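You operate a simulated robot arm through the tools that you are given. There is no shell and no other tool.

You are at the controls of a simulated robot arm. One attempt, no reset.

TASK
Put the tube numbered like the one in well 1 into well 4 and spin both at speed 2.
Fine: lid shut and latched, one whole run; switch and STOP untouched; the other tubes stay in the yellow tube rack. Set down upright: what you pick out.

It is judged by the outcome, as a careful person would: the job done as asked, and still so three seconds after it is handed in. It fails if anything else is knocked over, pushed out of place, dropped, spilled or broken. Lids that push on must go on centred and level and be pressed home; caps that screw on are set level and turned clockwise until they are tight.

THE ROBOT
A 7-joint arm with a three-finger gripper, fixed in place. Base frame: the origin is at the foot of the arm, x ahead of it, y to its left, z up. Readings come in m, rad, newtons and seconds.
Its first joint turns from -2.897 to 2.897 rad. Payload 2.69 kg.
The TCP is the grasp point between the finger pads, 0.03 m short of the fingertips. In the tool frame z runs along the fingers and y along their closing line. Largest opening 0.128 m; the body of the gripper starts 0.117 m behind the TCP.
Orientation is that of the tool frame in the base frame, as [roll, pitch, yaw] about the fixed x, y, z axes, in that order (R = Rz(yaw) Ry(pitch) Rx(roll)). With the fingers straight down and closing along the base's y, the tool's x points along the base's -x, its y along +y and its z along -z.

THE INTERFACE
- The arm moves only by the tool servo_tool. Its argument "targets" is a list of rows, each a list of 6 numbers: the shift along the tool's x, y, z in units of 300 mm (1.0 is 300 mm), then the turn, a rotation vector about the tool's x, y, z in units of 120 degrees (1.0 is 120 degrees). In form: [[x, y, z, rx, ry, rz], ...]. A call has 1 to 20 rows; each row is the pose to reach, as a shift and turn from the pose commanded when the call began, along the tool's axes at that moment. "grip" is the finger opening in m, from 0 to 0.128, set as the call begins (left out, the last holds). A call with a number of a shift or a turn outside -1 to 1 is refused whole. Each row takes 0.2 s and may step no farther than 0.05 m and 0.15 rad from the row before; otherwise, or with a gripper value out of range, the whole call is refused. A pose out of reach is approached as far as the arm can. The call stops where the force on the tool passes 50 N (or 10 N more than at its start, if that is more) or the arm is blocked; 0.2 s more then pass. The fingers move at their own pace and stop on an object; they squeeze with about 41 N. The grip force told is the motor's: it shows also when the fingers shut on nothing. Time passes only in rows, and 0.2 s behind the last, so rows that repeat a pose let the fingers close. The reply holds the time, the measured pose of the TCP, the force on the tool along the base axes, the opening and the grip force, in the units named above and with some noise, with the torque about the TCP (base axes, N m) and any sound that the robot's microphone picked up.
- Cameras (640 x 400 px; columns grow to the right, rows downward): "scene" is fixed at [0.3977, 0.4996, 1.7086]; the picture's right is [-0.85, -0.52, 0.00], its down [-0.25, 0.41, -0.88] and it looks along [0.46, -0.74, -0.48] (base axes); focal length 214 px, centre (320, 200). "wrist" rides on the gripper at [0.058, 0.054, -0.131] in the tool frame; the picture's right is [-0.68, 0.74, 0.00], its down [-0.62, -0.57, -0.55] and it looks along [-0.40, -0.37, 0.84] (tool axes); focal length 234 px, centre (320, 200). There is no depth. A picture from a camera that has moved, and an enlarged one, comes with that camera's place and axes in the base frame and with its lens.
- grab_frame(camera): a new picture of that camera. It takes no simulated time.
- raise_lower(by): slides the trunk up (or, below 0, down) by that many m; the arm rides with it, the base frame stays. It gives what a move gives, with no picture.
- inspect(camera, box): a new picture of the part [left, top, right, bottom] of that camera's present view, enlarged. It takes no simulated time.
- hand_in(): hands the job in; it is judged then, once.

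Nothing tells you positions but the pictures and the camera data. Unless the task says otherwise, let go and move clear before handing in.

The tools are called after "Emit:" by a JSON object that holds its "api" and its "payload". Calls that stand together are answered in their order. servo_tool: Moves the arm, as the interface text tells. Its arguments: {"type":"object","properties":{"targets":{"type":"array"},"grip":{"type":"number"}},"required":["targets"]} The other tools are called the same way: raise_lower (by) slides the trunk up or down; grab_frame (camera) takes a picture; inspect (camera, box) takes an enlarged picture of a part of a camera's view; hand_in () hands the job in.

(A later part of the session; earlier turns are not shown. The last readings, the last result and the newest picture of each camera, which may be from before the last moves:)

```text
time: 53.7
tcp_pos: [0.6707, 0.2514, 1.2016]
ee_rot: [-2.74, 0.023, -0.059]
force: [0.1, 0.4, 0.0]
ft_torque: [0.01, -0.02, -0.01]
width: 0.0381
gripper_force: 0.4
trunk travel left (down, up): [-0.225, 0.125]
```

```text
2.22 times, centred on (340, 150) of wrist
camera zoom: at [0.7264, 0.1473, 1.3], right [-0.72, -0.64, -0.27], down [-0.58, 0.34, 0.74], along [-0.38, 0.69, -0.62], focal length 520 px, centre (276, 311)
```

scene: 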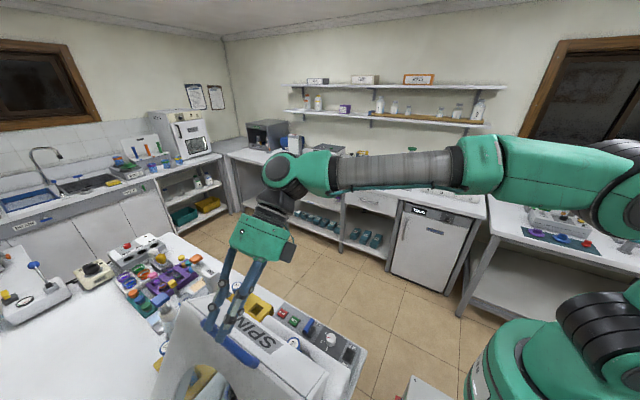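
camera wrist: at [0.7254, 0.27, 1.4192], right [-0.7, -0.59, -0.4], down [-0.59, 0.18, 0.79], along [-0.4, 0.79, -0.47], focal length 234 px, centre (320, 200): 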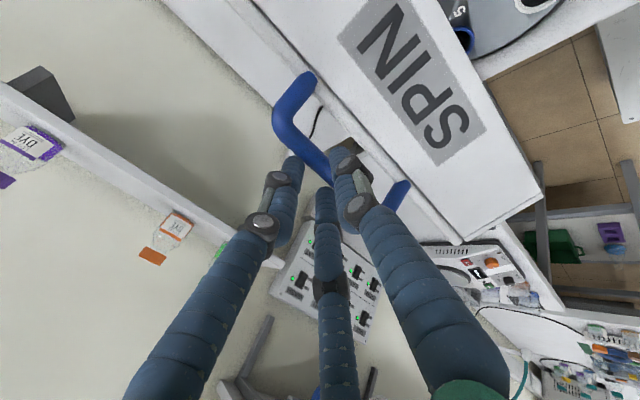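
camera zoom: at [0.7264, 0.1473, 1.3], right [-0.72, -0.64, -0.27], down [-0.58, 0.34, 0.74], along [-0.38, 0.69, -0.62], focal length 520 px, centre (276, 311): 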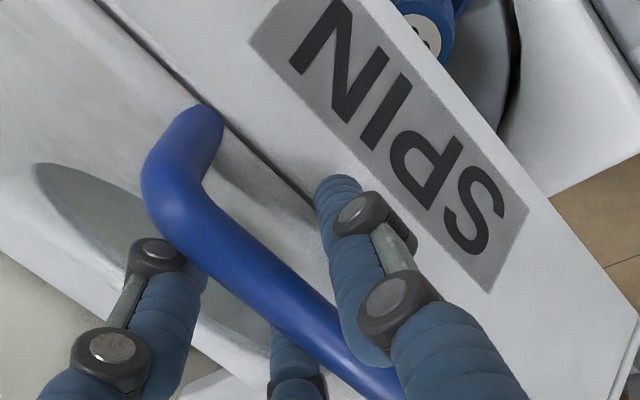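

The lid stays put by hinge friction, so I can let go of it safely. Withdrawing straight back along the fingers.

Emit:
{"api": "servo_tool", "payload": {"targets": [[0, 0, -0.06, 0, 0, 0], [0, 0, -0.12, 0, 0, 0], [0, 0, -0.18, 0, 0, 0]]}}

Emit:
{"api": "inspect", "payload": {"camera": "wrist", "box": [250, 60, 430, 240]}}

```text
time: 54.5
tcp_pos: [0.6707, 0.2304, 1.2523]
ee_rot: [-2.738, 0.023, -0.057]
force: [-0.1, 0.1, 0.5]
ft_torque: [-0.03, 0.01, 0.01]
width: 0.0381
gripper_force: 0.0
trunk travel left (down, up): [-0.225, 0.125]
```

```text
2.22 times, centred on (340, 150) of wrist
camera zoom: at [0.7256, 0.1267, 1.3495], right [-0.72, -0.64, -0.27], down [-0.58, 0.34, 0.74], along [-0.38, 0.69, -0.62], focal length 520 px, centre (276, 311)
```

zoom: 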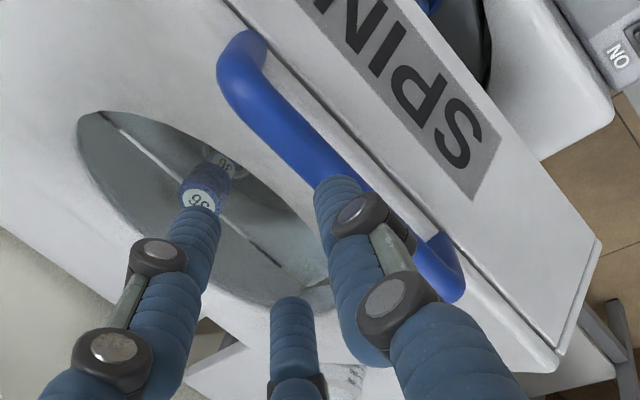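

The lid stays. I retreat further, then straighten the tool and turn it to a comfortable yaw.

Emit:
{"api": "servo_tool", "payload": {"targets": [[0, 0, -0.1, 0, 0, 0], [0, 0, -0.2, 0, 0, 0], [0, 0, -0.3, 0, 0, 0]]}}

Emit:
{"api": "servo_tool", "payload": {"targets": [[0, 0, 0, -0.06, 0, 0], [0, 0, 0, -0.12, 0, 0], [0, 0, 0, -0.19, 0, 0]], "grip": 0.0}}

```text
time: 55.3
tcp_pos: [0.6696, 0.1943, 1.3371]
ee_rot: [-2.74, 0.024, -0.059]
force: [0.6, 0.0, 0.2]
ft_torque: [0.02, -0.01, 0.0]
width: 0.038
gripper_force: 0.1
trunk travel left (down, up): [-0.225, 0.125]
```

```text
time: 56.1
tcp_pos: [0.6699, 0.1954, 1.3366]
ee_rot: [-3.14, 0.022, -0.057]
force: [0.6, 0.3, 0.2]
ft_torque: [-0.01, -0.03, 0.0]
width: 0.0021
gripper_force: 31.6
trunk travel left (down, up): [-0.225, 0.125]
```

Emit:
{"api": "servo_tool", "payload": {"targets": [[0, 0, 0, 0, 0.0105, 0]]}}

Emit:
{"api": "servo_tool", "payload": {"targets": [[0, 0, 0, 0, 0, 0.066], [0, 0, 0, 0, 0, 0.132], [0, 0, 0, 0, 0, 0.198], [0, 0, 0, 0, 0, 0.264], [0, 0, 0, 0, 0, 0.33], [0, 0, 0, 0, 0, 0.396], [0, 0, 0, 0, 0, 0.462], [0, 0, 0, 0, 0, 0.528], [0, 0, 0, 0, 0, 0.594], [0, 0, 0, 0, 0, 0.66], [0, 0, 0, 0, 0, 0.7226]]}}

Emit:
{"api": "grab_frame", "payload": {"camera": "wrist"}}

Emit:
{"api": "grab_frame", "payload": {"camera": "scene"}}

```text
time: 56.5
tcp_pos: [0.6702, 0.1955, 1.3356]
ee_rot: [-3.139, 0.001, -0.057]
force: [0.1, 0.3, 0.5]
ft_torque: [0.05, 0.02, 0.06]
width: 0.002
gripper_force: 31.4
trunk travel left (down, up): [-0.225, 0.125]
```

```text
time: 58.9
tcp_pos: [0.6716, 0.1954, 1.3356]
ee_rot: [3.14, 0.003, -1.572]
force: [-0.3, 0.4, -0.4]
ft_torque: [0.0, -0.01, -0.03]
width: 0.0022
gripper_force: 31.3
trunk travel left (down, up): [-0.225, 0.125]
```

```text
taken
camera wrist: at [0.617, 0.137, 1.4651], right [-0.74, 0.68, 0.0], down [0.57, 0.61, 0.55], along [0.37, 0.41, -0.84], focal length 234 px, centre (320, 200)
```

wrist: 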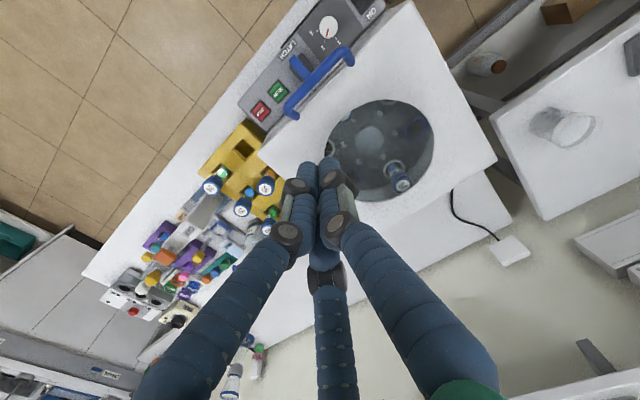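

```text
taken
```

scene: 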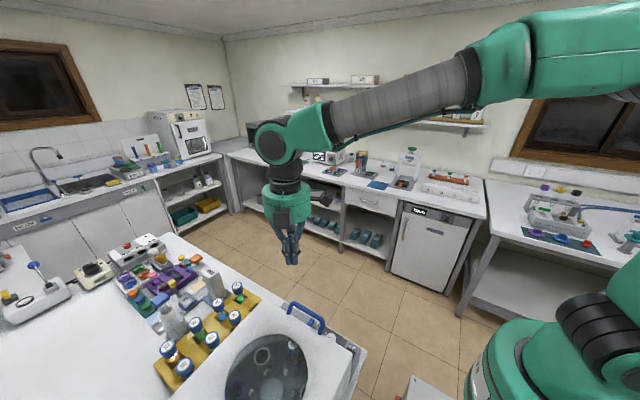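

Emit:
{"api": "inspect", "payload": {"camera": "wrist", "box": [230, 0, 510, 220]}}

Emit:
{"api": "inspect", "payload": {"camera": "scene", "box": [200, 270, 380, 400]}}

```text
1.82 times, centred on (370, 110) of wrist
camera zoom: at [0.617, 0.137, 1.4651], right [-0.74, 0.68, 0.0], down [0.57, 0.61, 0.55], along [0.37, 0.41, -0.84], focal length 426 px, centre (229, 364)
```

zoom: 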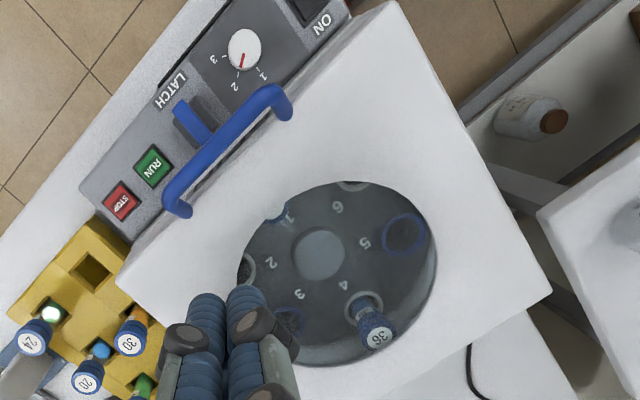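

```text
3.08 times, centred on (290, 335) of scene
camera zoom: at [0.3977, 0.4996, 1.7086], right [-0.85, -0.52, 0.0], down [-0.25, 0.41, -0.88], along [0.46, -0.74, -0.48], focal length 660 px, centre (412, -215)
```

zoom: 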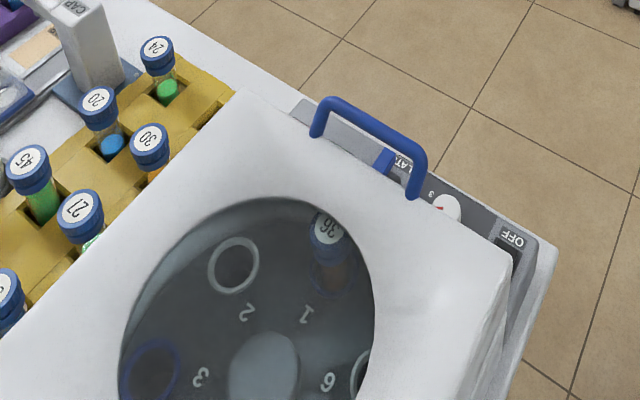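

The lid has settled shut on its own without a bang: its top is level at z≈1.04, front edge at y≈0.185, handle bar at about (y 0.167, z 1.095). I'll press gently on the front strip of the lid to make sure it is fully home.

Emit:
{"api": "servo_tool", "payload": {"targets": [[-0.03, 0.012, 0.15, 0, 0, 0], [-0.06, 0.025, 0.3, 0, 0, 0], [-0.09, 0.037, 0.45, 0, 0, 0], [-0.09, 0.037, 0.6, 0, 0, 0], [-0.09, 0.037, 0.72, 0, 0, 0], [-0.09, 0.037, 0.8, 0, 0, 0]]}}

Emit:
{"api": "inspect", "payload": {"camera": "wrist", "box": [220, 60, 420, 230]}}

Emit:
{"api": "inspect", "payload": {"camera": "scene", "box": [230, 240, 400, 380]}}

```text
time: 60.3
tcp_pos: [0.657, 0.2237, 1.0926]
ee_rot: [3.141, 0.002, -1.571]
force: [0.5, 1.1, -0.1]
ft_torque: [0.04, 0.02, -0.02]
width: 0.0023
gripper_force: 31.9
trunk travel left (down, up): [-0.225, 0.125]
```

```text
2.35 times, centred on (320, 145) of wrist
camera zoom: at [0.6044, 0.1636, 1.223], right [-0.74, 0.68, 0.0], down [0.57, 0.61, 0.55], along [0.37, 0.41, -0.84], focal length 551 px, centre (320, 329)
```

zoom: 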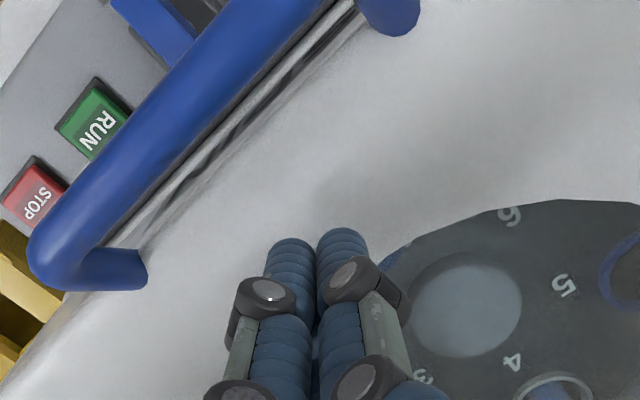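

```text
2.86 times, centred on (315, 310) of scene
camera zoom: at [0.3977, 0.4996, 1.7086], right [-0.85, -0.52, 0.0], down [-0.25, 0.41, -0.88], along [0.46, -0.74, -0.48], focal length 613 px, centre (334, -114)
```

zoom: 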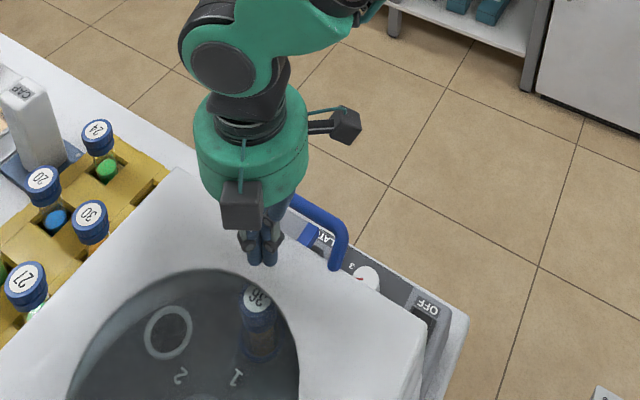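

Emit:
{"api": "servo_tool", "payload": {"targets": [[0, 0, 0.02, 0, 0, 0], [0, 0, 0.04, 0, 0, 0], [0, 0, 0.055, 0, 0, 0], [0, 0, 0.07, 0, 0, 0]]}}

```text
time: 61.3
tcp_pos: [0.6573, 0.2226, 1.0771]
ee_rot: [-3.139, 0.006, -1.571]
force: [-7.6, -1.4, 24.5]
ft_torque: [-0.25, 0.32, -0.04]
width: 0.0061
gripper_force: 31.9
trunk travel left (down, up): [-0.225, 0.125]
```

Firm at 24.5 N with no give: the lid is shut. Next the latch: I'll rise, turn the tool back to its first yaw and open wide, so the single front jaw can reach the latch bar from the front, clear of the handle.

Emit:
{"api": "servo_tool", "payload": {"targets": [[0, 0, -0.05, 0, 0, 0], [0, 0, -0.2, 0, 0, 0], [0, 0, -0.36, 0, 0, 0], [0, 0, -0.52, 0, 0, 0], [0, 0, -0.66, 0, 0, 0]]}}

Emit:
{"api": "servo_tool", "payload": {"targets": [[0.05, 0, 0, 0, 0, 0.068], [0.1, 0, 0, 0, 0, 0.136], [0.15, 0, 0, 0, 0, 0.204], [0.2, 0, 0, 0, 0, 0.272], [0.25, 0, 0, 0, 0, 0.34], [0.3, 0, 0, 0, 0, 0.408], [0.36, 0, 0, 0, 0, 0.476], [0.42, 0, 0, 0, 0, 0.544], [0.48, 0, 0, 0, 0, 0.612], [0.54, 0, 0, 0, 0, 0.68], [0.6, 0, 0, 0, 0, 0.75]], "grip": 0.1}}

Emit:
{"api": "grab_frame", "payload": {"camera": "wrist"}}

Emit:
{"api": "inspect", "payload": {"camera": "scene", "box": [230, 260, 400, 400]}}

```text
time: 62.5
tcp_pos: [0.6573, 0.2233, 1.2713]
ee_rot: [3.14, 0.004, -1.571]
force: [-0.6, 0.4, -0.3]
ft_torque: [0.01, -0.03, 0.02]
width: 0.0019
gripper_force: 31.0
trunk travel left (down, up): [-0.225, 0.125]
```

```text
time: 64.9
tcp_pos: [0.6589, 0.0423, 1.272]
ee_rot: [3.139, -0.002, 3.139]
force: [0.3, 0.4, 0.6]
ft_torque: [0.0, 0.04, 0.01]
width: 0.0998
gripper_force: 0.2
trunk travel left (down, up): [-0.225, 0.125]
```

```text
taken
camera wrist: at [0.6009, 0.0967, 1.402], right [0.68, 0.73, 0.0], down [0.61, -0.57, 0.55], along [0.4, -0.37, -0.84], focal length 234 px, centre (320, 200)
```

wrist: 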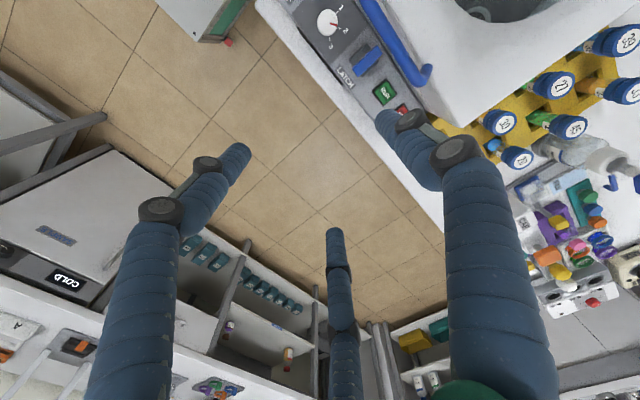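

```text
2.86 times, centred on (315, 330) of scene
camera zoom: at [0.3977, 0.4996, 1.7086], right [-0.85, -0.52, 0.0], down [-0.25, 0.41, -0.88], along [0.46, -0.74, -0.48], focal length 613 px, centre (334, -171)
```

zoom: 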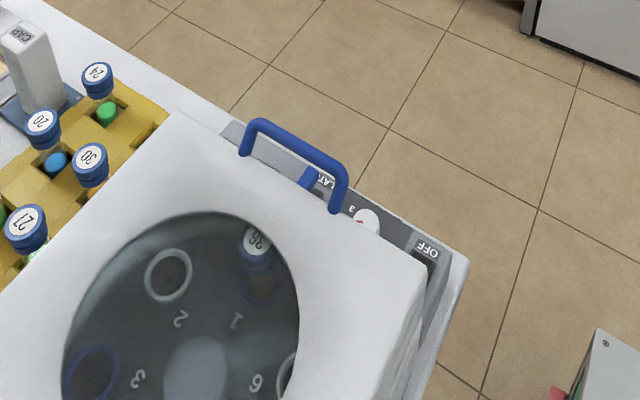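

The single jaw tip sits 62 mm to +y of the tool axis. I'll bring it down in front of the handle, just to the -x side of the latch bar.

Emit:
{"api": "servo_tool", "payload": {"targets": [[0.02, 0.02, 0.15, 0, 0, 0], [0.04, 0.035, 0.3, 0, 0, 0], [0.063, 0.05, 0.45, 0, 0, 0], [0.063, 0.05, 0.6, 0, 0, 0], [0.063, 0.05, 0.74, 0, 0, 0]]}}

Emit:
{"api": "grab_frame", "payload": {"camera": "wrist"}}

Emit:
{"api": "inspect", "payload": {"camera": "wrist", "box": [300, 30, 460, 150]}}

Emit:
{"api": "inspect", "payload": {"camera": "scene", "box": [270, 280, 370, 360]}}

```text
time: 66.1
tcp_pos: [0.643, 0.059, 1.0508]
ee_rot: [3.137, 0.0, -3.14]
force: [0.8, 0.5, -0.1]
ft_torque: [0.01, 0.05, 0.0]
width: 0.0998
gripper_force: 0.1
trunk travel left (down, up): [-0.225, 0.125]
```

```text
taken
camera wrist: at [0.5842, 0.1129, 1.181], right [0.68, 0.74, 0.0], down [0.62, -0.57, 0.55], along [0.4, -0.37, -0.84], focal length 234 px, centre (320, 200)
```

wrist: 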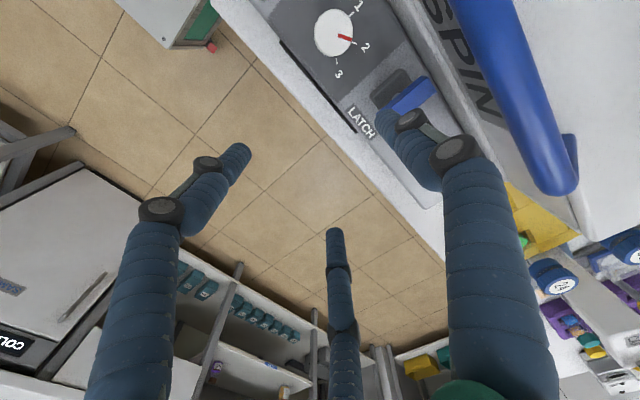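

```text
3.33 times, centred on (380, 90) of wrist
camera zoom: at [0.5842, 0.1129, 1.181], right [0.68, 0.74, 0.0], down [0.62, -0.57, 0.55], along [0.4, -0.37, -0.84], focal length 781 px, centre (120, 567)
```

zoom: 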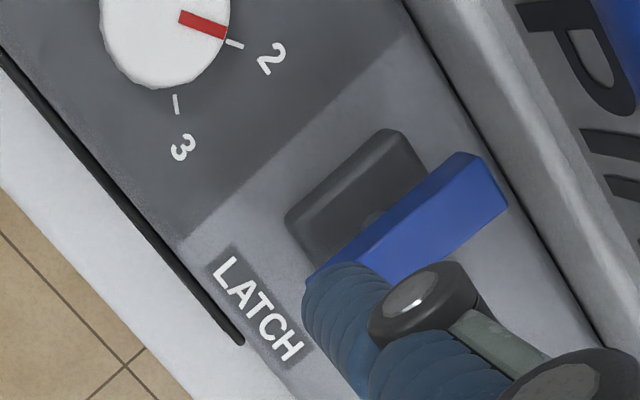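

```text
5.00 times, centred on (320, 320) of scene
camera zoom: at [0.3977, 0.4996, 1.7086], right [-0.85, -0.52, 0.0], down [-0.25, 0.41, -0.88], along [0.46, -0.74, -0.48], focal length 1072 px, centre (320, -400)
```

zoom: 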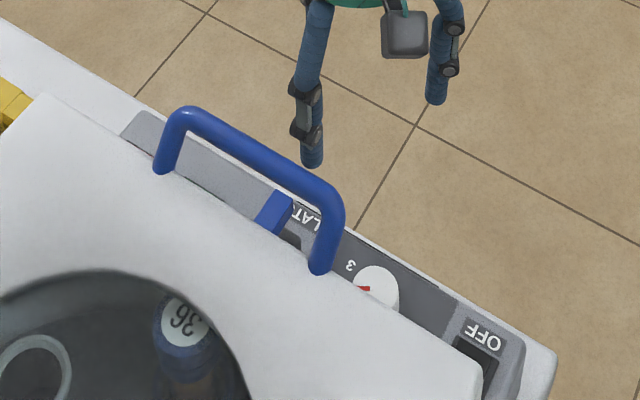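

Emit:
{"api": "servo_tool", "payload": {"targets": [[0.025, -0.003, 0.06, 0, 0, 0], [0.025, -0.003, 0.15, 0, 0, 0], [0.025, -0.003, 0.22, 0, 0, 0], [0.025, -0.003, 0.26, 0, 0, 0], [0.025, -0.003, 0.284, 0, 0, 0]]}}

Emit:
{"api": "inspect", "payload": {"camera": "wrist", "box": [300, 30, 460, 150]}}

Emit:
{"api": "inspect", "payload": {"camera": "scene", "box": [290, 290, 370, 350]}}

```text
time: 67.3
tcp_pos: [0.6332, 0.0574, 0.9634]
ee_rot: [3.137, -0.001, -3.141]
force: [-0.2, -0.5, 0.1]
ft_torque: [0.01, 0.02, -0.02]
width: 0.0997
gripper_force: 0.0
trunk travel left (down, up): [-0.225, 0.125]
```

```text
3.33 times, centred on (380, 90) of wrist
camera zoom: at [0.5749, 0.1106, 1.0947], right [0.68, 0.74, 0.0], down [0.62, -0.57, 0.55], along [0.4, -0.37, -0.84], focal length 781 px, centre (120, 567)
```

zoom: 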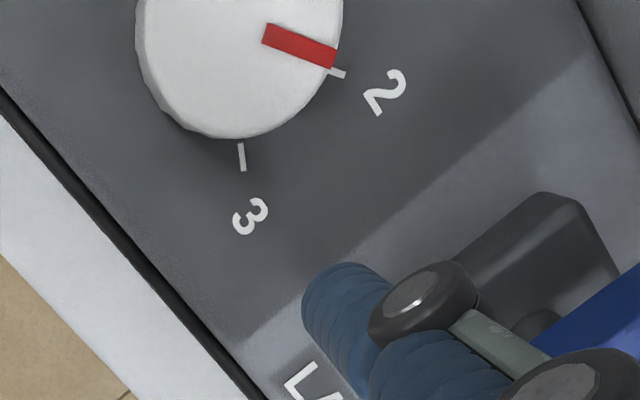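

```text
6.67 times, centred on (330, 320) of scene
camera zoom: at [0.3977, 0.4996, 1.7086], right [-0.85, -0.52, 0.0], down [-0.25, 0.41, -0.88], along [0.46, -0.74, -0.48], focal length 1430 px, centre (253, -600)
```

zoom: 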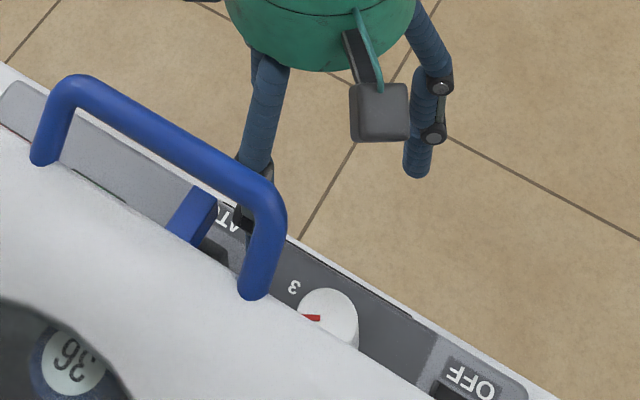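

The jaw tip is at about (0.634, 0.117), beside the latch bar's front end and clear of the knob. I push gently toward +x.

Emit:
{"api": "servo_tool", "payload": {"targets": [[-0.02, 0, 0, 0, 0, 0], [-0.04, 0, 0, 0, 0, 0], [-0.055, 0, 0, 0, 0, 0]]}}

Emit:
{"api": "servo_tool", "payload": {"targets": [[-0.015, 0, 0, 0, 0, 0], [-0.03, 0, 0, 0, 0, 0]]}}

Emit:
{"api": "inspect", "payload": {"camera": "scene", "box": [290, 290, 370, 350]}}

Emit:
{"api": "inspect", "payload": {"camera": "wrist", "box": [300, 30, 460, 150]}}

```text
time: 68.1
tcp_pos: [0.6489, 0.0576, 0.9626]
ee_rot: [3.139, -0.003, 3.14]
force: [-0.3, 0.3, -0.3]
ft_torque: [0.02, 0.03, 0.0]
width: 0.1002
gripper_force: 0.1
trunk travel left (down, up): [-0.225, 0.125]
```

```text
time: 68.7
tcp_pos: [0.6512, 0.0571, 0.9634]
ee_rot: [3.141, -0.01, -3.14]
force: [-39.0, -1.5, 8.8]
ft_torque: [0.69, 0.08, 2.27]
width: 0.101
gripper_force: 0.7
trunk travel left (down, up): [-0.225, 0.125]
```

```text
6.67 times, centred on (330, 320) of scene
camera zoom: at [0.3977, 0.4996, 1.7086], right [-0.85, -0.52, 0.0], down [-0.25, 0.41, -0.88], along [0.46, -0.74, -0.48], focal length 1430 px, centre (253, -600)
```

zoom: 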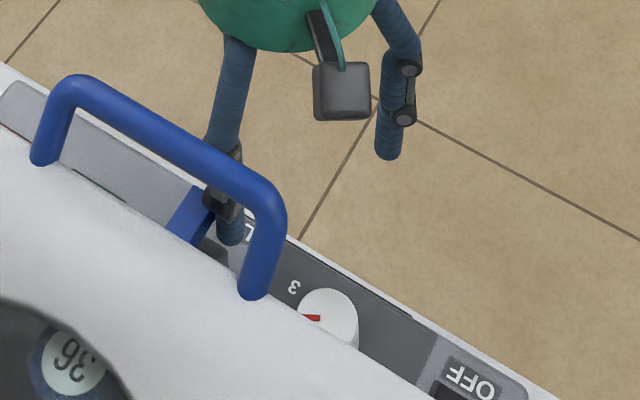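

```text
3.33 times, centred on (380, 90) of wrist
camera zoom: at [0.5946, 0.1102, 1.0948], right [0.68, 0.74, 0.0], down [0.62, -0.57, 0.54], along [0.4, -0.37, -0.84], focal length 781 px, centre (120, 567)
```

zoom: 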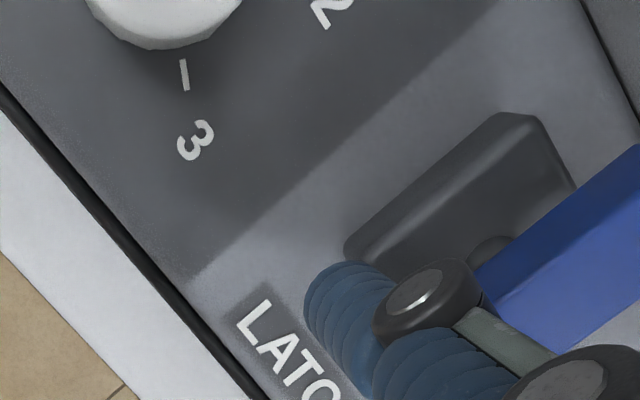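

Blocked at 39 N: the latch does not turn that way. I'll back off, hop over to the other side of the bar and try the clockwise direction, keeping clear of RUN.

Emit:
{"api": "servo_tool", "payload": {"targets": [[0.03, 0, 0, 0, 0, 0], [0.05, 0, 0, 0, 0, 0], [0.05, 0, -0.1, 0, 0, 0], [0.05, 0, -0.2, 0, 0, 0]]}}

Emit:
{"api": "servo_tool", "payload": {"targets": [[-0.08, 0, 0, 0, 0, 0], [-0.16, 0, 0, 0, 0, 0], [-0.205, 0, 0, 0, 0, 0]]}}

Emit:
{"api": "inspect", "payload": {"camera": "wrist", "box": [300, 30, 460, 150]}}

Emit:
{"api": "inspect", "payload": {"camera": "scene", "box": [290, 290, 370, 350]}}

```text
time: 69.7
tcp_pos: [0.6421, 0.0565, 1.0273]
ee_rot: [3.136, -0.002, 3.141]
force: [-0.1, -0.4, -0.1]
ft_torque: [0.0, 0.0, -0.04]
width: 0.1002
gripper_force: 0.0
trunk travel left (down, up): [-0.225, 0.125]
```

```text
time: 70.5
tcp_pos: [0.7045, 0.0565, 1.0257]
ee_rot: [3.137, 0.0, -3.141]
force: [0.1, 0.7, 0.3]
ft_torque: [0.0, -0.02, -0.01]
width: 0.1
gripper_force: 0.0
trunk travel left (down, up): [-0.225, 0.125]
```

```text
3.33 times, centred on (380, 90) of wrist
camera zoom: at [0.6471, 0.1103, 1.1563], right [0.68, 0.74, 0.0], down [0.62, -0.57, 0.55], along [0.4, -0.37, -0.84], focal length 781 px, centre (120, 567)
```

zoom: 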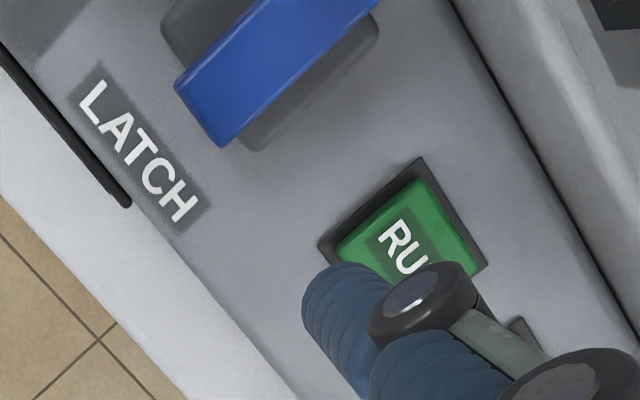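

```text
6.67 times, centred on (330, 320) of scene
camera zoom: at [0.3977, 0.4996, 1.7086], right [-0.85, -0.52, 0.0], down [-0.25, 0.41, -0.88], along [0.46, -0.74, -0.48], focal length 1430 px, centre (253, -600)
```

zoom: 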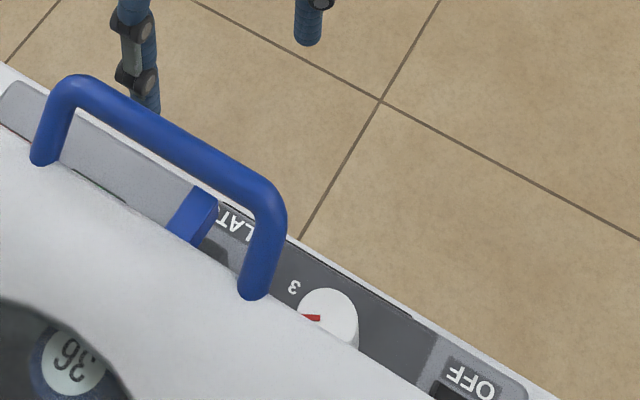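

Emit:
{"api": "servo_tool", "payload": {"targets": [[0.022, 0, 0.05, 0, 0, 0], [0.022, 0, 0.12, 0, 0, 0], [0.022, 0, 0.17, 0, 0, 0], [0.022, 0, 0.205, 0, 0, 0]]}}

Emit:
{"api": "servo_tool", "payload": {"targets": [[0.015, 0, 0, 0, 0, 0], [0.03, 0, 0, 0, 0, 0], [0.045, 0, 0, 0, 0, 0]]}}

Emit:
{"api": "inspect", "payload": {"camera": "wrist", "box": [300, 30, 460, 150]}}

```text
time: 71.5
tcp_pos: [0.6989, 0.0567, 0.9612]
ee_rot: [3.137, -0.001, 3.141]
force: [1.1, -0.2, 0.3]
ft_torque: [0.0, 0.0, 0.01]
width: 0.0998
gripper_force: 0.0
trunk travel left (down, up): [-0.225, 0.125]
```

```text
time: 72.3
tcp_pos: [0.6855, 0.0567, 0.9632]
ee_rot: [3.138, 0.001, -3.141]
force: [-0.5, -0.4, -0.1]
ft_torque: [0.02, 0.04, 0.02]
width: 0.1002
gripper_force: 0.0
trunk travel left (down, up): [-0.225, 0.125]
```

```text
3.33 times, centred on (380, 90) of wrist
camera zoom: at [0.6265, 0.1109, 1.0937], right [0.68, 0.74, 0.0], down [0.62, -0.57, 0.55], along [0.4, -0.37, -0.84], focal length 781 px, centre (120, 567)
```

zoom: 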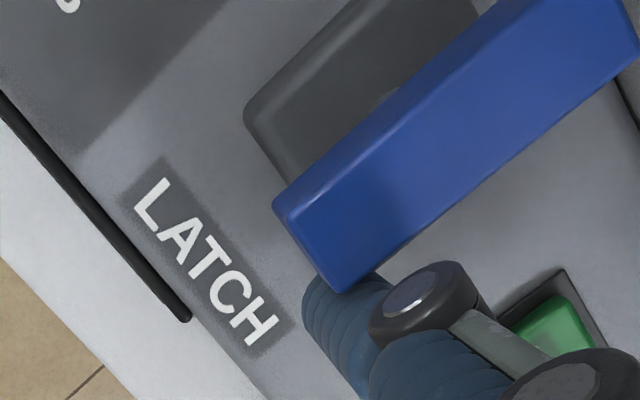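

Emit:
{"api": "servo_tool", "payload": {"targets": [[0.01, 0, 0, 0, 0, 0], [0.02, 0, 0, 0, 0, 0]]}}

Emit:
{"api": "servo_tool", "payload": {"targets": [[0.01, 0, 0, 0, 0, 0], [0.02, 0, 0, 0, 0, 0]]}}

Emit:
{"api": "inspect", "payload": {"camera": "wrist", "box": [300, 30, 460, 150]}}

```text
time: 72.9
tcp_pos: [0.6786, 0.0571, 0.9631]
ee_rot: [3.138, -0.001, -3.142]
force: [-0.2, -0.2, -0.6]
ft_torque: [0.0, 0.04, 0.0]
width: 0.1003
gripper_force: 0.2
trunk travel left (down, up): [-0.225, 0.125]
```

```text
time: 73.5
tcp_pos: [0.6708, 0.0562, 0.9627]
ee_rot: [3.138, -0.002, -3.139]
force: [0.2, 0.3, 0.2]
ft_torque: [0.0, 0.0, 0.01]
width: 0.0992
gripper_force: 0.1
trunk travel left (down, up): [-0.225, 0.125]
```

```text
3.33 times, centred on (380, 90) of wrist
camera zoom: at [0.6143, 0.1104, 1.0932], right [0.68, 0.74, 0.0], down [0.62, -0.57, 0.55], along [0.4, -0.37, -0.84], focal length 781 px, centre (120, 567)
```

zoom: 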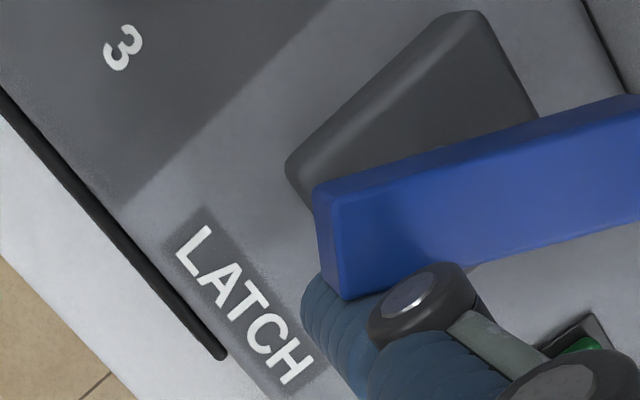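

It turns clockwise with almost no force (about 28° so far). I keep following the bar's end around.

Emit:
{"api": "servo_tool", "payload": {"targets": [[0.02, -0.007, 0, 0, 0, 0], [0.04, -0.01, 0, 0, 0, 0], [0.057, -0.003, 0, 0, 0, 0], [0.07, 0.01, 0, 0, 0, 0]]}}

Emit:
{"api": "inspect", "payload": {"camera": "wrist", "box": [300, 30, 460, 150]}}

```text
time: 74.5
tcp_pos: [0.6524, 0.0593, 0.963]
ee_rot: [3.138, -0.002, 3.14]
force: [-1.0, 0.0, 1.5]
ft_torque: [0.0, 0.01, 0.05]
width: 0.0996
gripper_force: 0.1
trunk travel left (down, up): [-0.225, 0.125]
```

```text
3.33 times, centred on (380, 90) of wrist
camera zoom: at [0.5938, 0.1138, 1.0931], right [0.68, 0.74, 0.0], down [0.62, -0.57, 0.55], along [0.4, -0.37, -0.84], focal length 781 px, centre (120, 567)
```

zoom: 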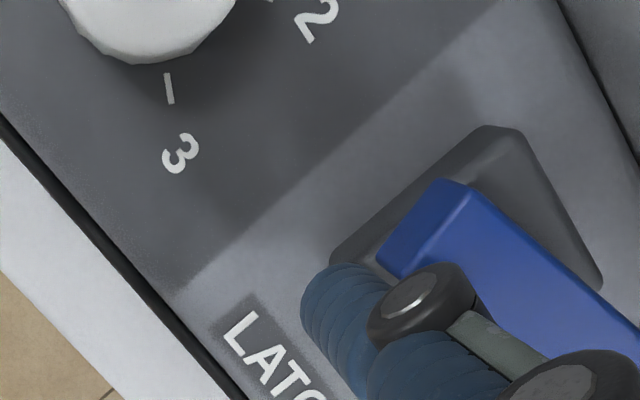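

Emit:
{"api": "servo_tool", "payload": {"targets": [[0.015, 0.007, 0, 0, 0, 0], [0.022, 0.017, 0, 0, 0, 0], [0.022, 0.027, 0, 0, 0, 0]]}}

Emit:
{"api": "inspect", "payload": {"camera": "wrist", "box": [300, 30, 460, 150]}}

```text
time: 75.3
tcp_pos: [0.6442, 0.068, 0.9624]
ee_rot: [3.138, -0.002, -3.141]
force: [0.7, -1.6, -0.2]
ft_torque: [-0.06, 0.01, 0.0]
width: 0.1
gripper_force: 0.0
trunk travel left (down, up): [-0.225, 0.125]
```

```text
3.33 times, centred on (380, 90) of wrist
camera zoom: at [0.5867, 0.122, 1.0935], right [0.68, 0.74, 0.0], down [0.62, -0.57, 0.55], along [0.4, -0.37, -0.84], focal length 781 px, centre (120, 567)
```

zoom: 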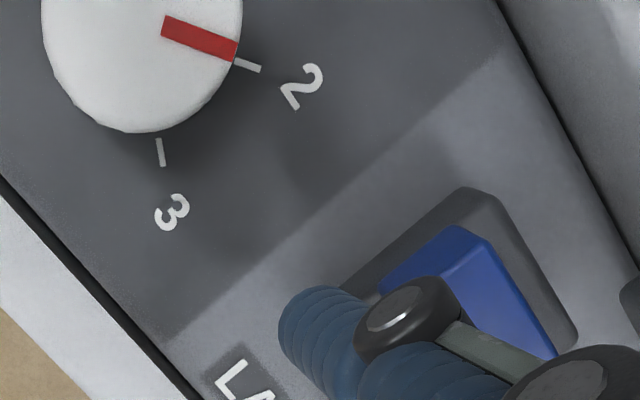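

Emit:
{"api": "servo_tool", "payload": {"targets": [[0, 0.007, 0, 0, 0, 0], [0, 0.014, 0, 0, 0, 0]]}}

Emit:
{"api": "inspect", "payload": {"camera": "wrist", "box": [300, 30, 460, 150]}}

```text
time: 75.9
tcp_pos: [0.6451, 0.0721, 0.9634]
ee_rot: [3.136, -0.002, -3.141]
force: [-0.1, -1.7, -0.3]
ft_torque: [0.01, -0.04, -0.01]
width: 0.1012
gripper_force: 0.1
trunk travel left (down, up): [-0.225, 0.125]
```

```text
3.33 times, centred on (380, 90) of wrist
camera zoom: at [0.5868, 0.1261, 1.0938], right [0.68, 0.74, 0.0], down [0.62, -0.57, 0.55], along [0.4, -0.37, -0.84], focal length 781 px, centre (120, 567)
```

zoom: 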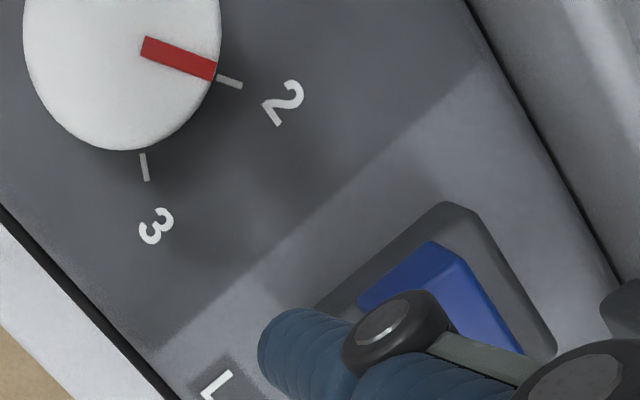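

Emit:
{"api": "servo_tool", "payload": {"targets": [[0, 0.01, 0, 0, 0, 0], [0, 0.018, 0, 0, 0, 0]]}}

Emit:
{"api": "inspect", "payload": {"camera": "wrist", "box": [300, 30, 460, 150]}}

Emit:
{"api": "inspect", "payload": {"camera": "scene", "box": [290, 290, 370, 350]}}

```text
time: 76.5
tcp_pos: [0.6461, 0.0786, 0.9626]
ee_rot: [3.139, -0.001, 3.14]
force: [-1.2, -2.2, -0.5]
ft_torque: [-0.03, 0.01, 0.0]
width: 0.1026
gripper_force: 0.0
trunk travel left (down, up): [-0.225, 0.125]
```

```text
3.33 times, centred on (380, 90) of wrist
camera zoom: at [0.5868, 0.1312, 1.0932], right [0.68, 0.74, 0.0], down [0.62, -0.57, 0.55], along [0.4, -0.37, -0.84], focal length 781 px, centre (120, 567)
```

zoom: 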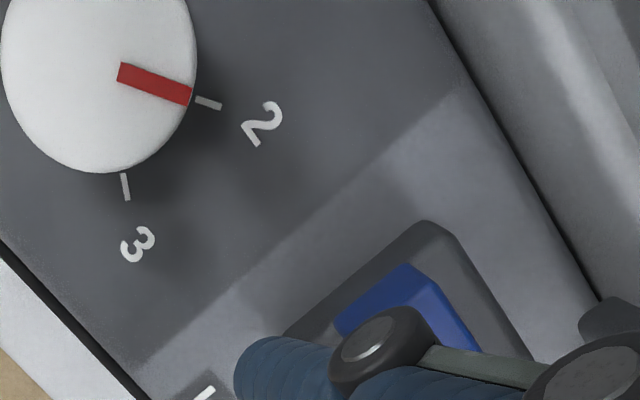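

```text
6.67 times, centred on (330, 320) of scene
camera zoom: at [0.3977, 0.4996, 1.7086], right [-0.85, -0.52, 0.0], down [-0.25, 0.41, -0.88], along [0.46, -0.74, -0.48], focal length 1430 px, centre (253, -600)
```

zoom: 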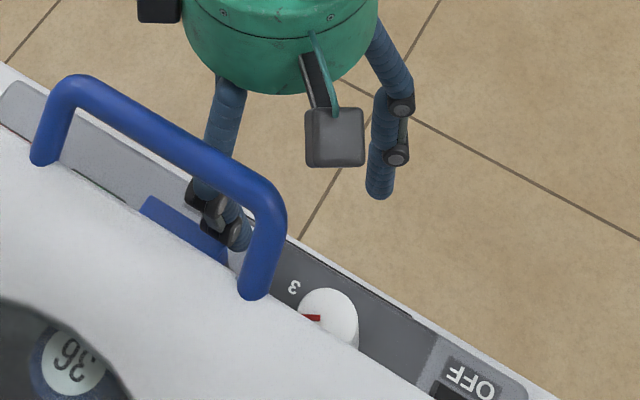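

The bar now lies along x (about 90°) and stops there; the jaw just yields on further push. Backing away toward -y and rising to check it.

Emit:
{"api": "servo_tool", "payload": {"targets": [[0, -0.03, 0, 0, 0, 0], [0, -0.06, 0, 0, 0, 0], [0, -0.08, -0.08, 0, 0, 0], [0, -0.08, -0.2, 0, 0, 0], [0, -0.08, -0.32, 0, 0, 0]]}}

Emit:
{"api": "grab_frame", "payload": {"camera": "wrist"}}

Emit:
{"api": "inspect", "payload": {"camera": "scene", "box": [280, 290, 380, 370]}}

```text
time: 77.7
tcp_pos: [0.643, 0.0541, 1.0604]
ee_rot: [3.139, -0.003, -3.14]
force: [-0.4, -0.1, -1.2]
ft_torque: [-0.02, 0.01, 0.03]
width: 0.1
gripper_force: 0.0
trunk travel left (down, up): [-0.225, 0.125]
```

```text
taken
camera wrist: at [0.5853, 0.1078, 1.19], right [0.68, 0.74, 0.0], down [0.62, -0.57, 0.55], along [0.4, -0.37, -0.84], focal length 234 px, centre (320, 200)
```

wrist: 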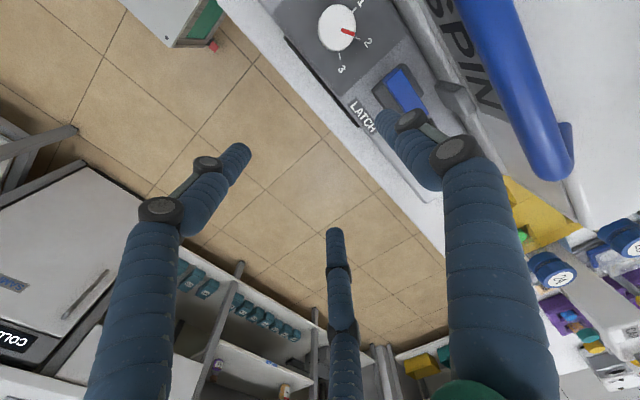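

```text
5.00 times, centred on (330, 330) of scene
camera zoom: at [0.3977, 0.4996, 1.7086], right [-0.85, -0.52, 0.0], down [-0.25, 0.41, -0.88], along [0.46, -0.74, -0.48], focal length 1072 px, centre (270, -450)
```

zoom: 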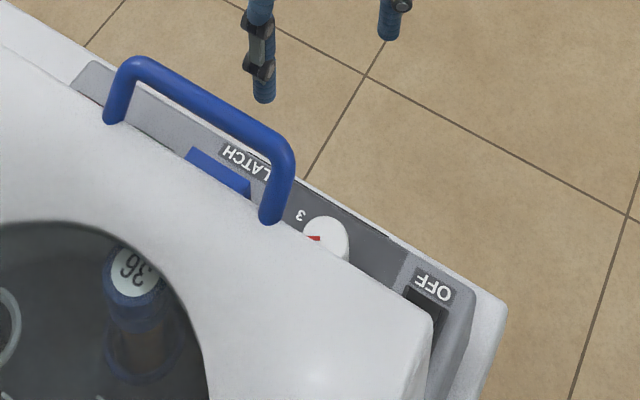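

Emit:
{"api": "inspect", "payload": {"camera": "wrist", "box": [330, 20, 510, 150]}}

```text
3.08 times, centred on (420, 85) of wrist
camera zoom: at [0.5853, 0.1078, 1.19], right [0.68, 0.74, 0.0], down [0.62, -0.57, 0.55], along [0.4, -0.37, -0.84], focal length 720 px, centre (12, 554)
```

zoom: 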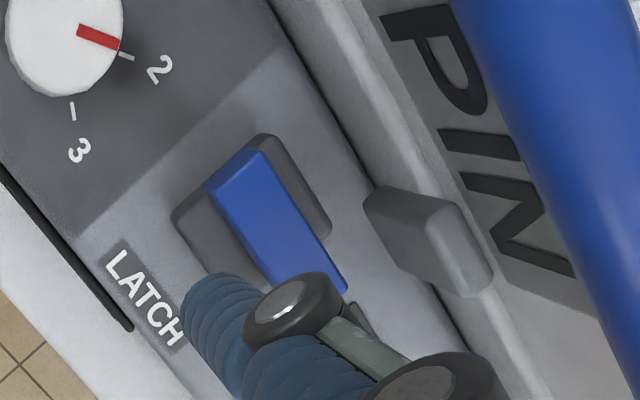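

A grey catch has appeared on the lid front as the bar turned, so the latch is engaged, and the dial still reads 2. Now I place the single jaw over RUN, about (0.735, 0.138).

Emit:
{"api": "servo_tool", "payload": {"targets": [[-0.1, 0.0, 0.0, 0, 0, 0], [-0.2, 0.035, 0.0, 0, 0, 0], [-0.307, 0.071, 0.05, 0, 0, 0], [-0.307, 0.071, 0.133, 0, 0, 0]]}}

Emit:
{"api": "grab_frame", "payload": {"camera": "wrist"}}

Emit:
{"api": "inspect", "payload": {"camera": "wrist", "box": [300, 20, 480, 150]}}

Emit:
{"api": "inspect", "payload": {"camera": "scene", "box": [260, 280, 360, 360]}}

```text
time: 78.7
tcp_pos: [0.7365, 0.0764, 1.02]
ee_rot: [3.139, -0.001, 3.141]
force: [0.1, 0.4, -1.1]
ft_torque: [0.02, -0.02, -0.02]
width: 0.1001
gripper_force: 0.1
trunk travel left (down, up): [-0.225, 0.125]
```

```text
taken
camera wrist: at [0.6784, 0.1301, 1.1504], right [0.68, 0.74, 0.0], down [0.62, -0.57, 0.55], along [0.4, -0.37, -0.84], focal length 234 px, centre (320, 200)
```

wrist: 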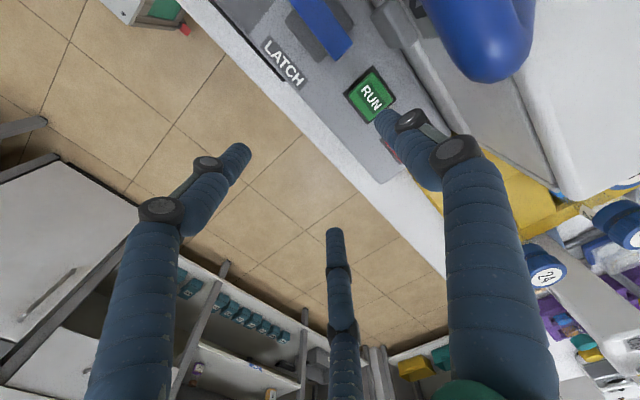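

```text
3.08 times, centred on (390, 85) of wrist
camera zoom: at [0.6784, 0.1301, 1.1504], right [0.68, 0.74, 0.0], down [0.62, -0.57, 0.55], along [0.4, -0.37, -0.84], focal length 720 px, centre (105, 554)
```

zoom: 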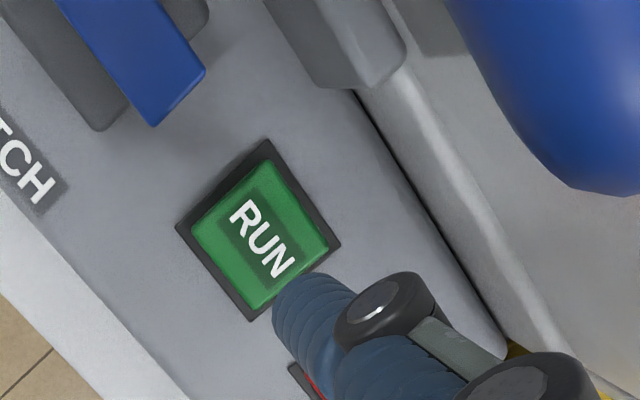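

```text
5.00 times, centred on (310, 320) of scene
camera zoom: at [0.3977, 0.4996, 1.7086], right [-0.85, -0.52, 0.0], down [-0.25, 0.41, -0.88], along [0.46, -0.74, -0.48], focal length 1072 px, centre (370, -400)
```

zoom: 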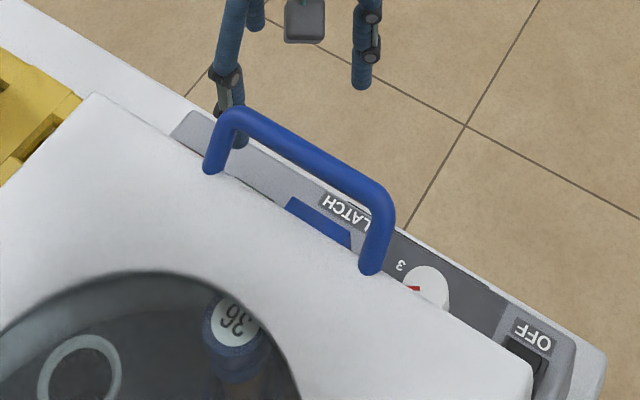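

The jaw is right over RUN. Descending to just above it, then pressing in small steps.

Emit:
{"api": "servo_tool", "payload": {"targets": [[0, 0, 0.08, 0, 0, 0], [0, 0, 0.15, 0, 0, 0], [0, 0, 0.183, 0, 0, 0]]}}

Emit:
{"api": "inspect", "payload": {"camera": "wrist", "box": [300, 20, 480, 150]}}

```text
time: 79.5
tcp_pos: [0.7375, 0.0752, 0.9639]
ee_rot: [3.138, -0.003, 3.141]
force: [0.8, -0.5, 0.1]
ft_torque: [0.02, -0.01, -0.01]
width: 0.1001
gripper_force: 0.1
trunk travel left (down, up): [-0.225, 0.125]
```

```text
3.08 times, centred on (390, 85) of wrist
camera zoom: at [0.6782, 0.1291, 1.0949], right [0.68, 0.74, 0.0], down [0.62, -0.57, 0.55], along [0.4, -0.37, -0.84], focal length 720 px, centre (105, 554)
```

zoom: 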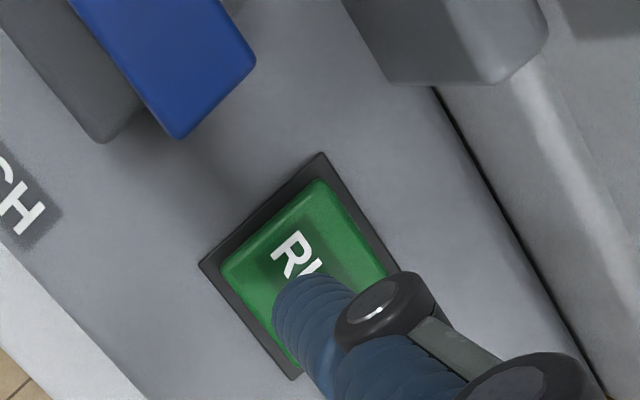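

Emit:
{"api": "servo_tool", "payload": {"targets": [[0, 0, 0.012, 0, 0, 0], [0, 0, 0.024, 0, 0, 0]]}}

Emit:
{"api": "servo_tool", "payload": {"targets": [[0, 0, 0.008, 0, 0, 0], [0, 0, 0.014, 0, 0, 0]]}}

```text
time: 80.1
tcp_pos: [0.7361, 0.0751, 0.9571]
ee_rot: [3.139, -0.001, 3.141]
force: [0.2, -0.5, 0.8]
ft_torque: [0.02, -0.01, 0.02]
width: 0.0997
gripper_force: 0.0
trunk travel left (down, up): [-0.225, 0.125]
```

```text
time: 80.7
tcp_pos: [0.737, 0.0759, 0.9534]
ee_rot: [3.138, -0.003, -3.141]
force: [-0.4, 0.3, -0.2]
ft_torque: [-0.02, 0.01, -0.01]
width: 0.0997
gripper_force: 0.1
trunk travel left (down, up): [-0.225, 0.125]
```

Emit:
{"api": "servo_tool", "payload": {"targets": [[0, 0, 0.005, 0, 0, 0], [0, 0, 0.01, 0, 0, 0]]}}

Emit:
{"api": "servo_tool", "payload": {"targets": [[0, 0, 0.005, 0, 0, 0], [0, 0, 0.008, 0, 0, 0]]}}

Emit:
{"api": "inspect", "payload": {"camera": "wrist", "box": [300, 20, 480, 150]}}

```text
time: 81.3
tcp_pos: [0.7365, 0.0759, 0.9498]
ee_rot: [3.137, -0.003, -3.141]
force: [0.3, 1.0, 1.2]
ft_torque: [0.05, -0.02, 0.02]
width: 0.1001
gripper_force: 0.0
trunk travel left (down, up): [-0.225, 0.125]
```

```text
time: 81.9
tcp_pos: [0.737, 0.0757, 0.9479]
ee_rot: [3.139, 0.001, -3.141]
force: [0.2, 0.6, 3.0]
ft_torque: [0.11, -0.01, -0.04]
width: 0.1003
gripper_force: 0.0
trunk travel left (down, up): [-0.225, 0.125]
heard: click
```

```text
3.08 times, centred on (390, 85) of wrist
camera zoom: at [0.6789, 0.1294, 1.0782], right [0.68, 0.74, 0.0], down [0.62, -0.57, 0.55], along [0.4, -0.37, -0.84], focal length 720 px, centre (105, 554)
```

zoom: 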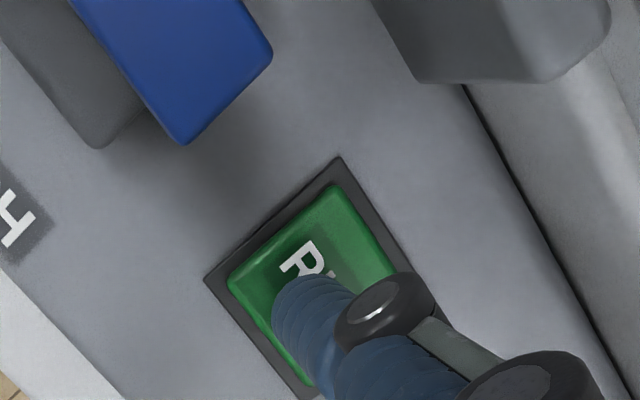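

A click was heard: RUN is pressed. I lift off straight up without touching anything else and watch the rotor and display.

Emit:
{"api": "servo_tool", "payload": {"targets": [[0, 0, -0.04, 0, 0, 0], [0, 0, -0.14, 0, 0, 0], [0, 0, -0.28, 0, 0, 0], [0, 0, -0.42, 0, 0, 0]]}}

Emit:
{"api": "inspect", "payload": {"camera": "scene", "box": [200, 280, 380, 400]}}

Emit:
{"api": "grab_frame", "payload": {"camera": "wrist"}}

```text
time: 82.9
tcp_pos: [0.7372, 0.0731, 1.0726]
ee_rot: [3.138, -0.003, 3.14]
force: [0.2, -1.3, -0.6]
ft_torque: [-0.02, -0.01, 0.01]
width: 0.0998
gripper_force: 0.0
trunk travel left (down, up): [-0.225, 0.125]
```

```text
3.33 times, centred on (290, 340) of scene
camera zoom: at [0.3977, 0.4996, 1.7086], right [-0.85, -0.52, 0.0], down [-0.25, 0.41, -0.88], along [0.46, -0.74, -0.48], focal length 715 px, centre (420, -267)
```

zoom: 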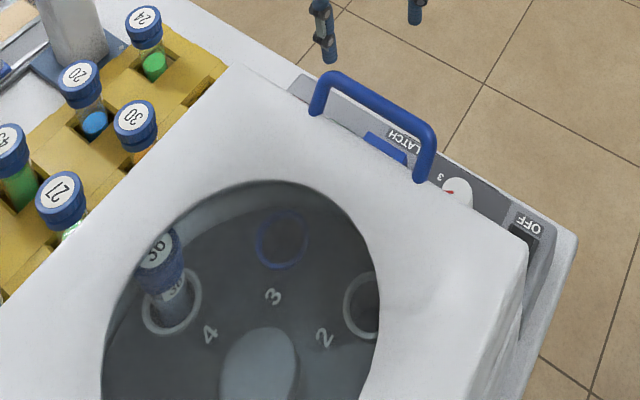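

```text
taken
camera wrist: at [0.6802, 0.1267, 1.2034], right [0.68, 0.74, 0.0], down [0.62, -0.57, 0.55], along [0.4, -0.37, -0.84], focal length 234 px, centre (320, 200)
```

wrist: 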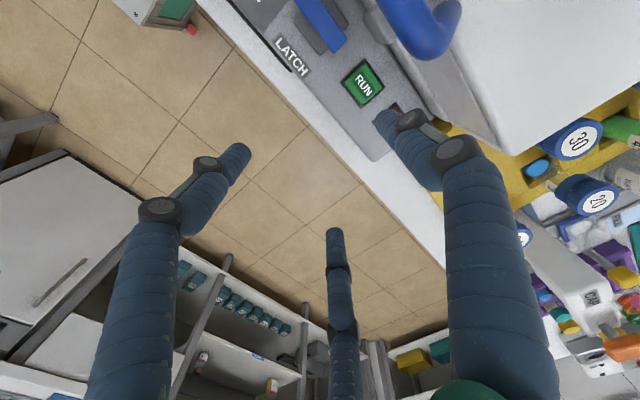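

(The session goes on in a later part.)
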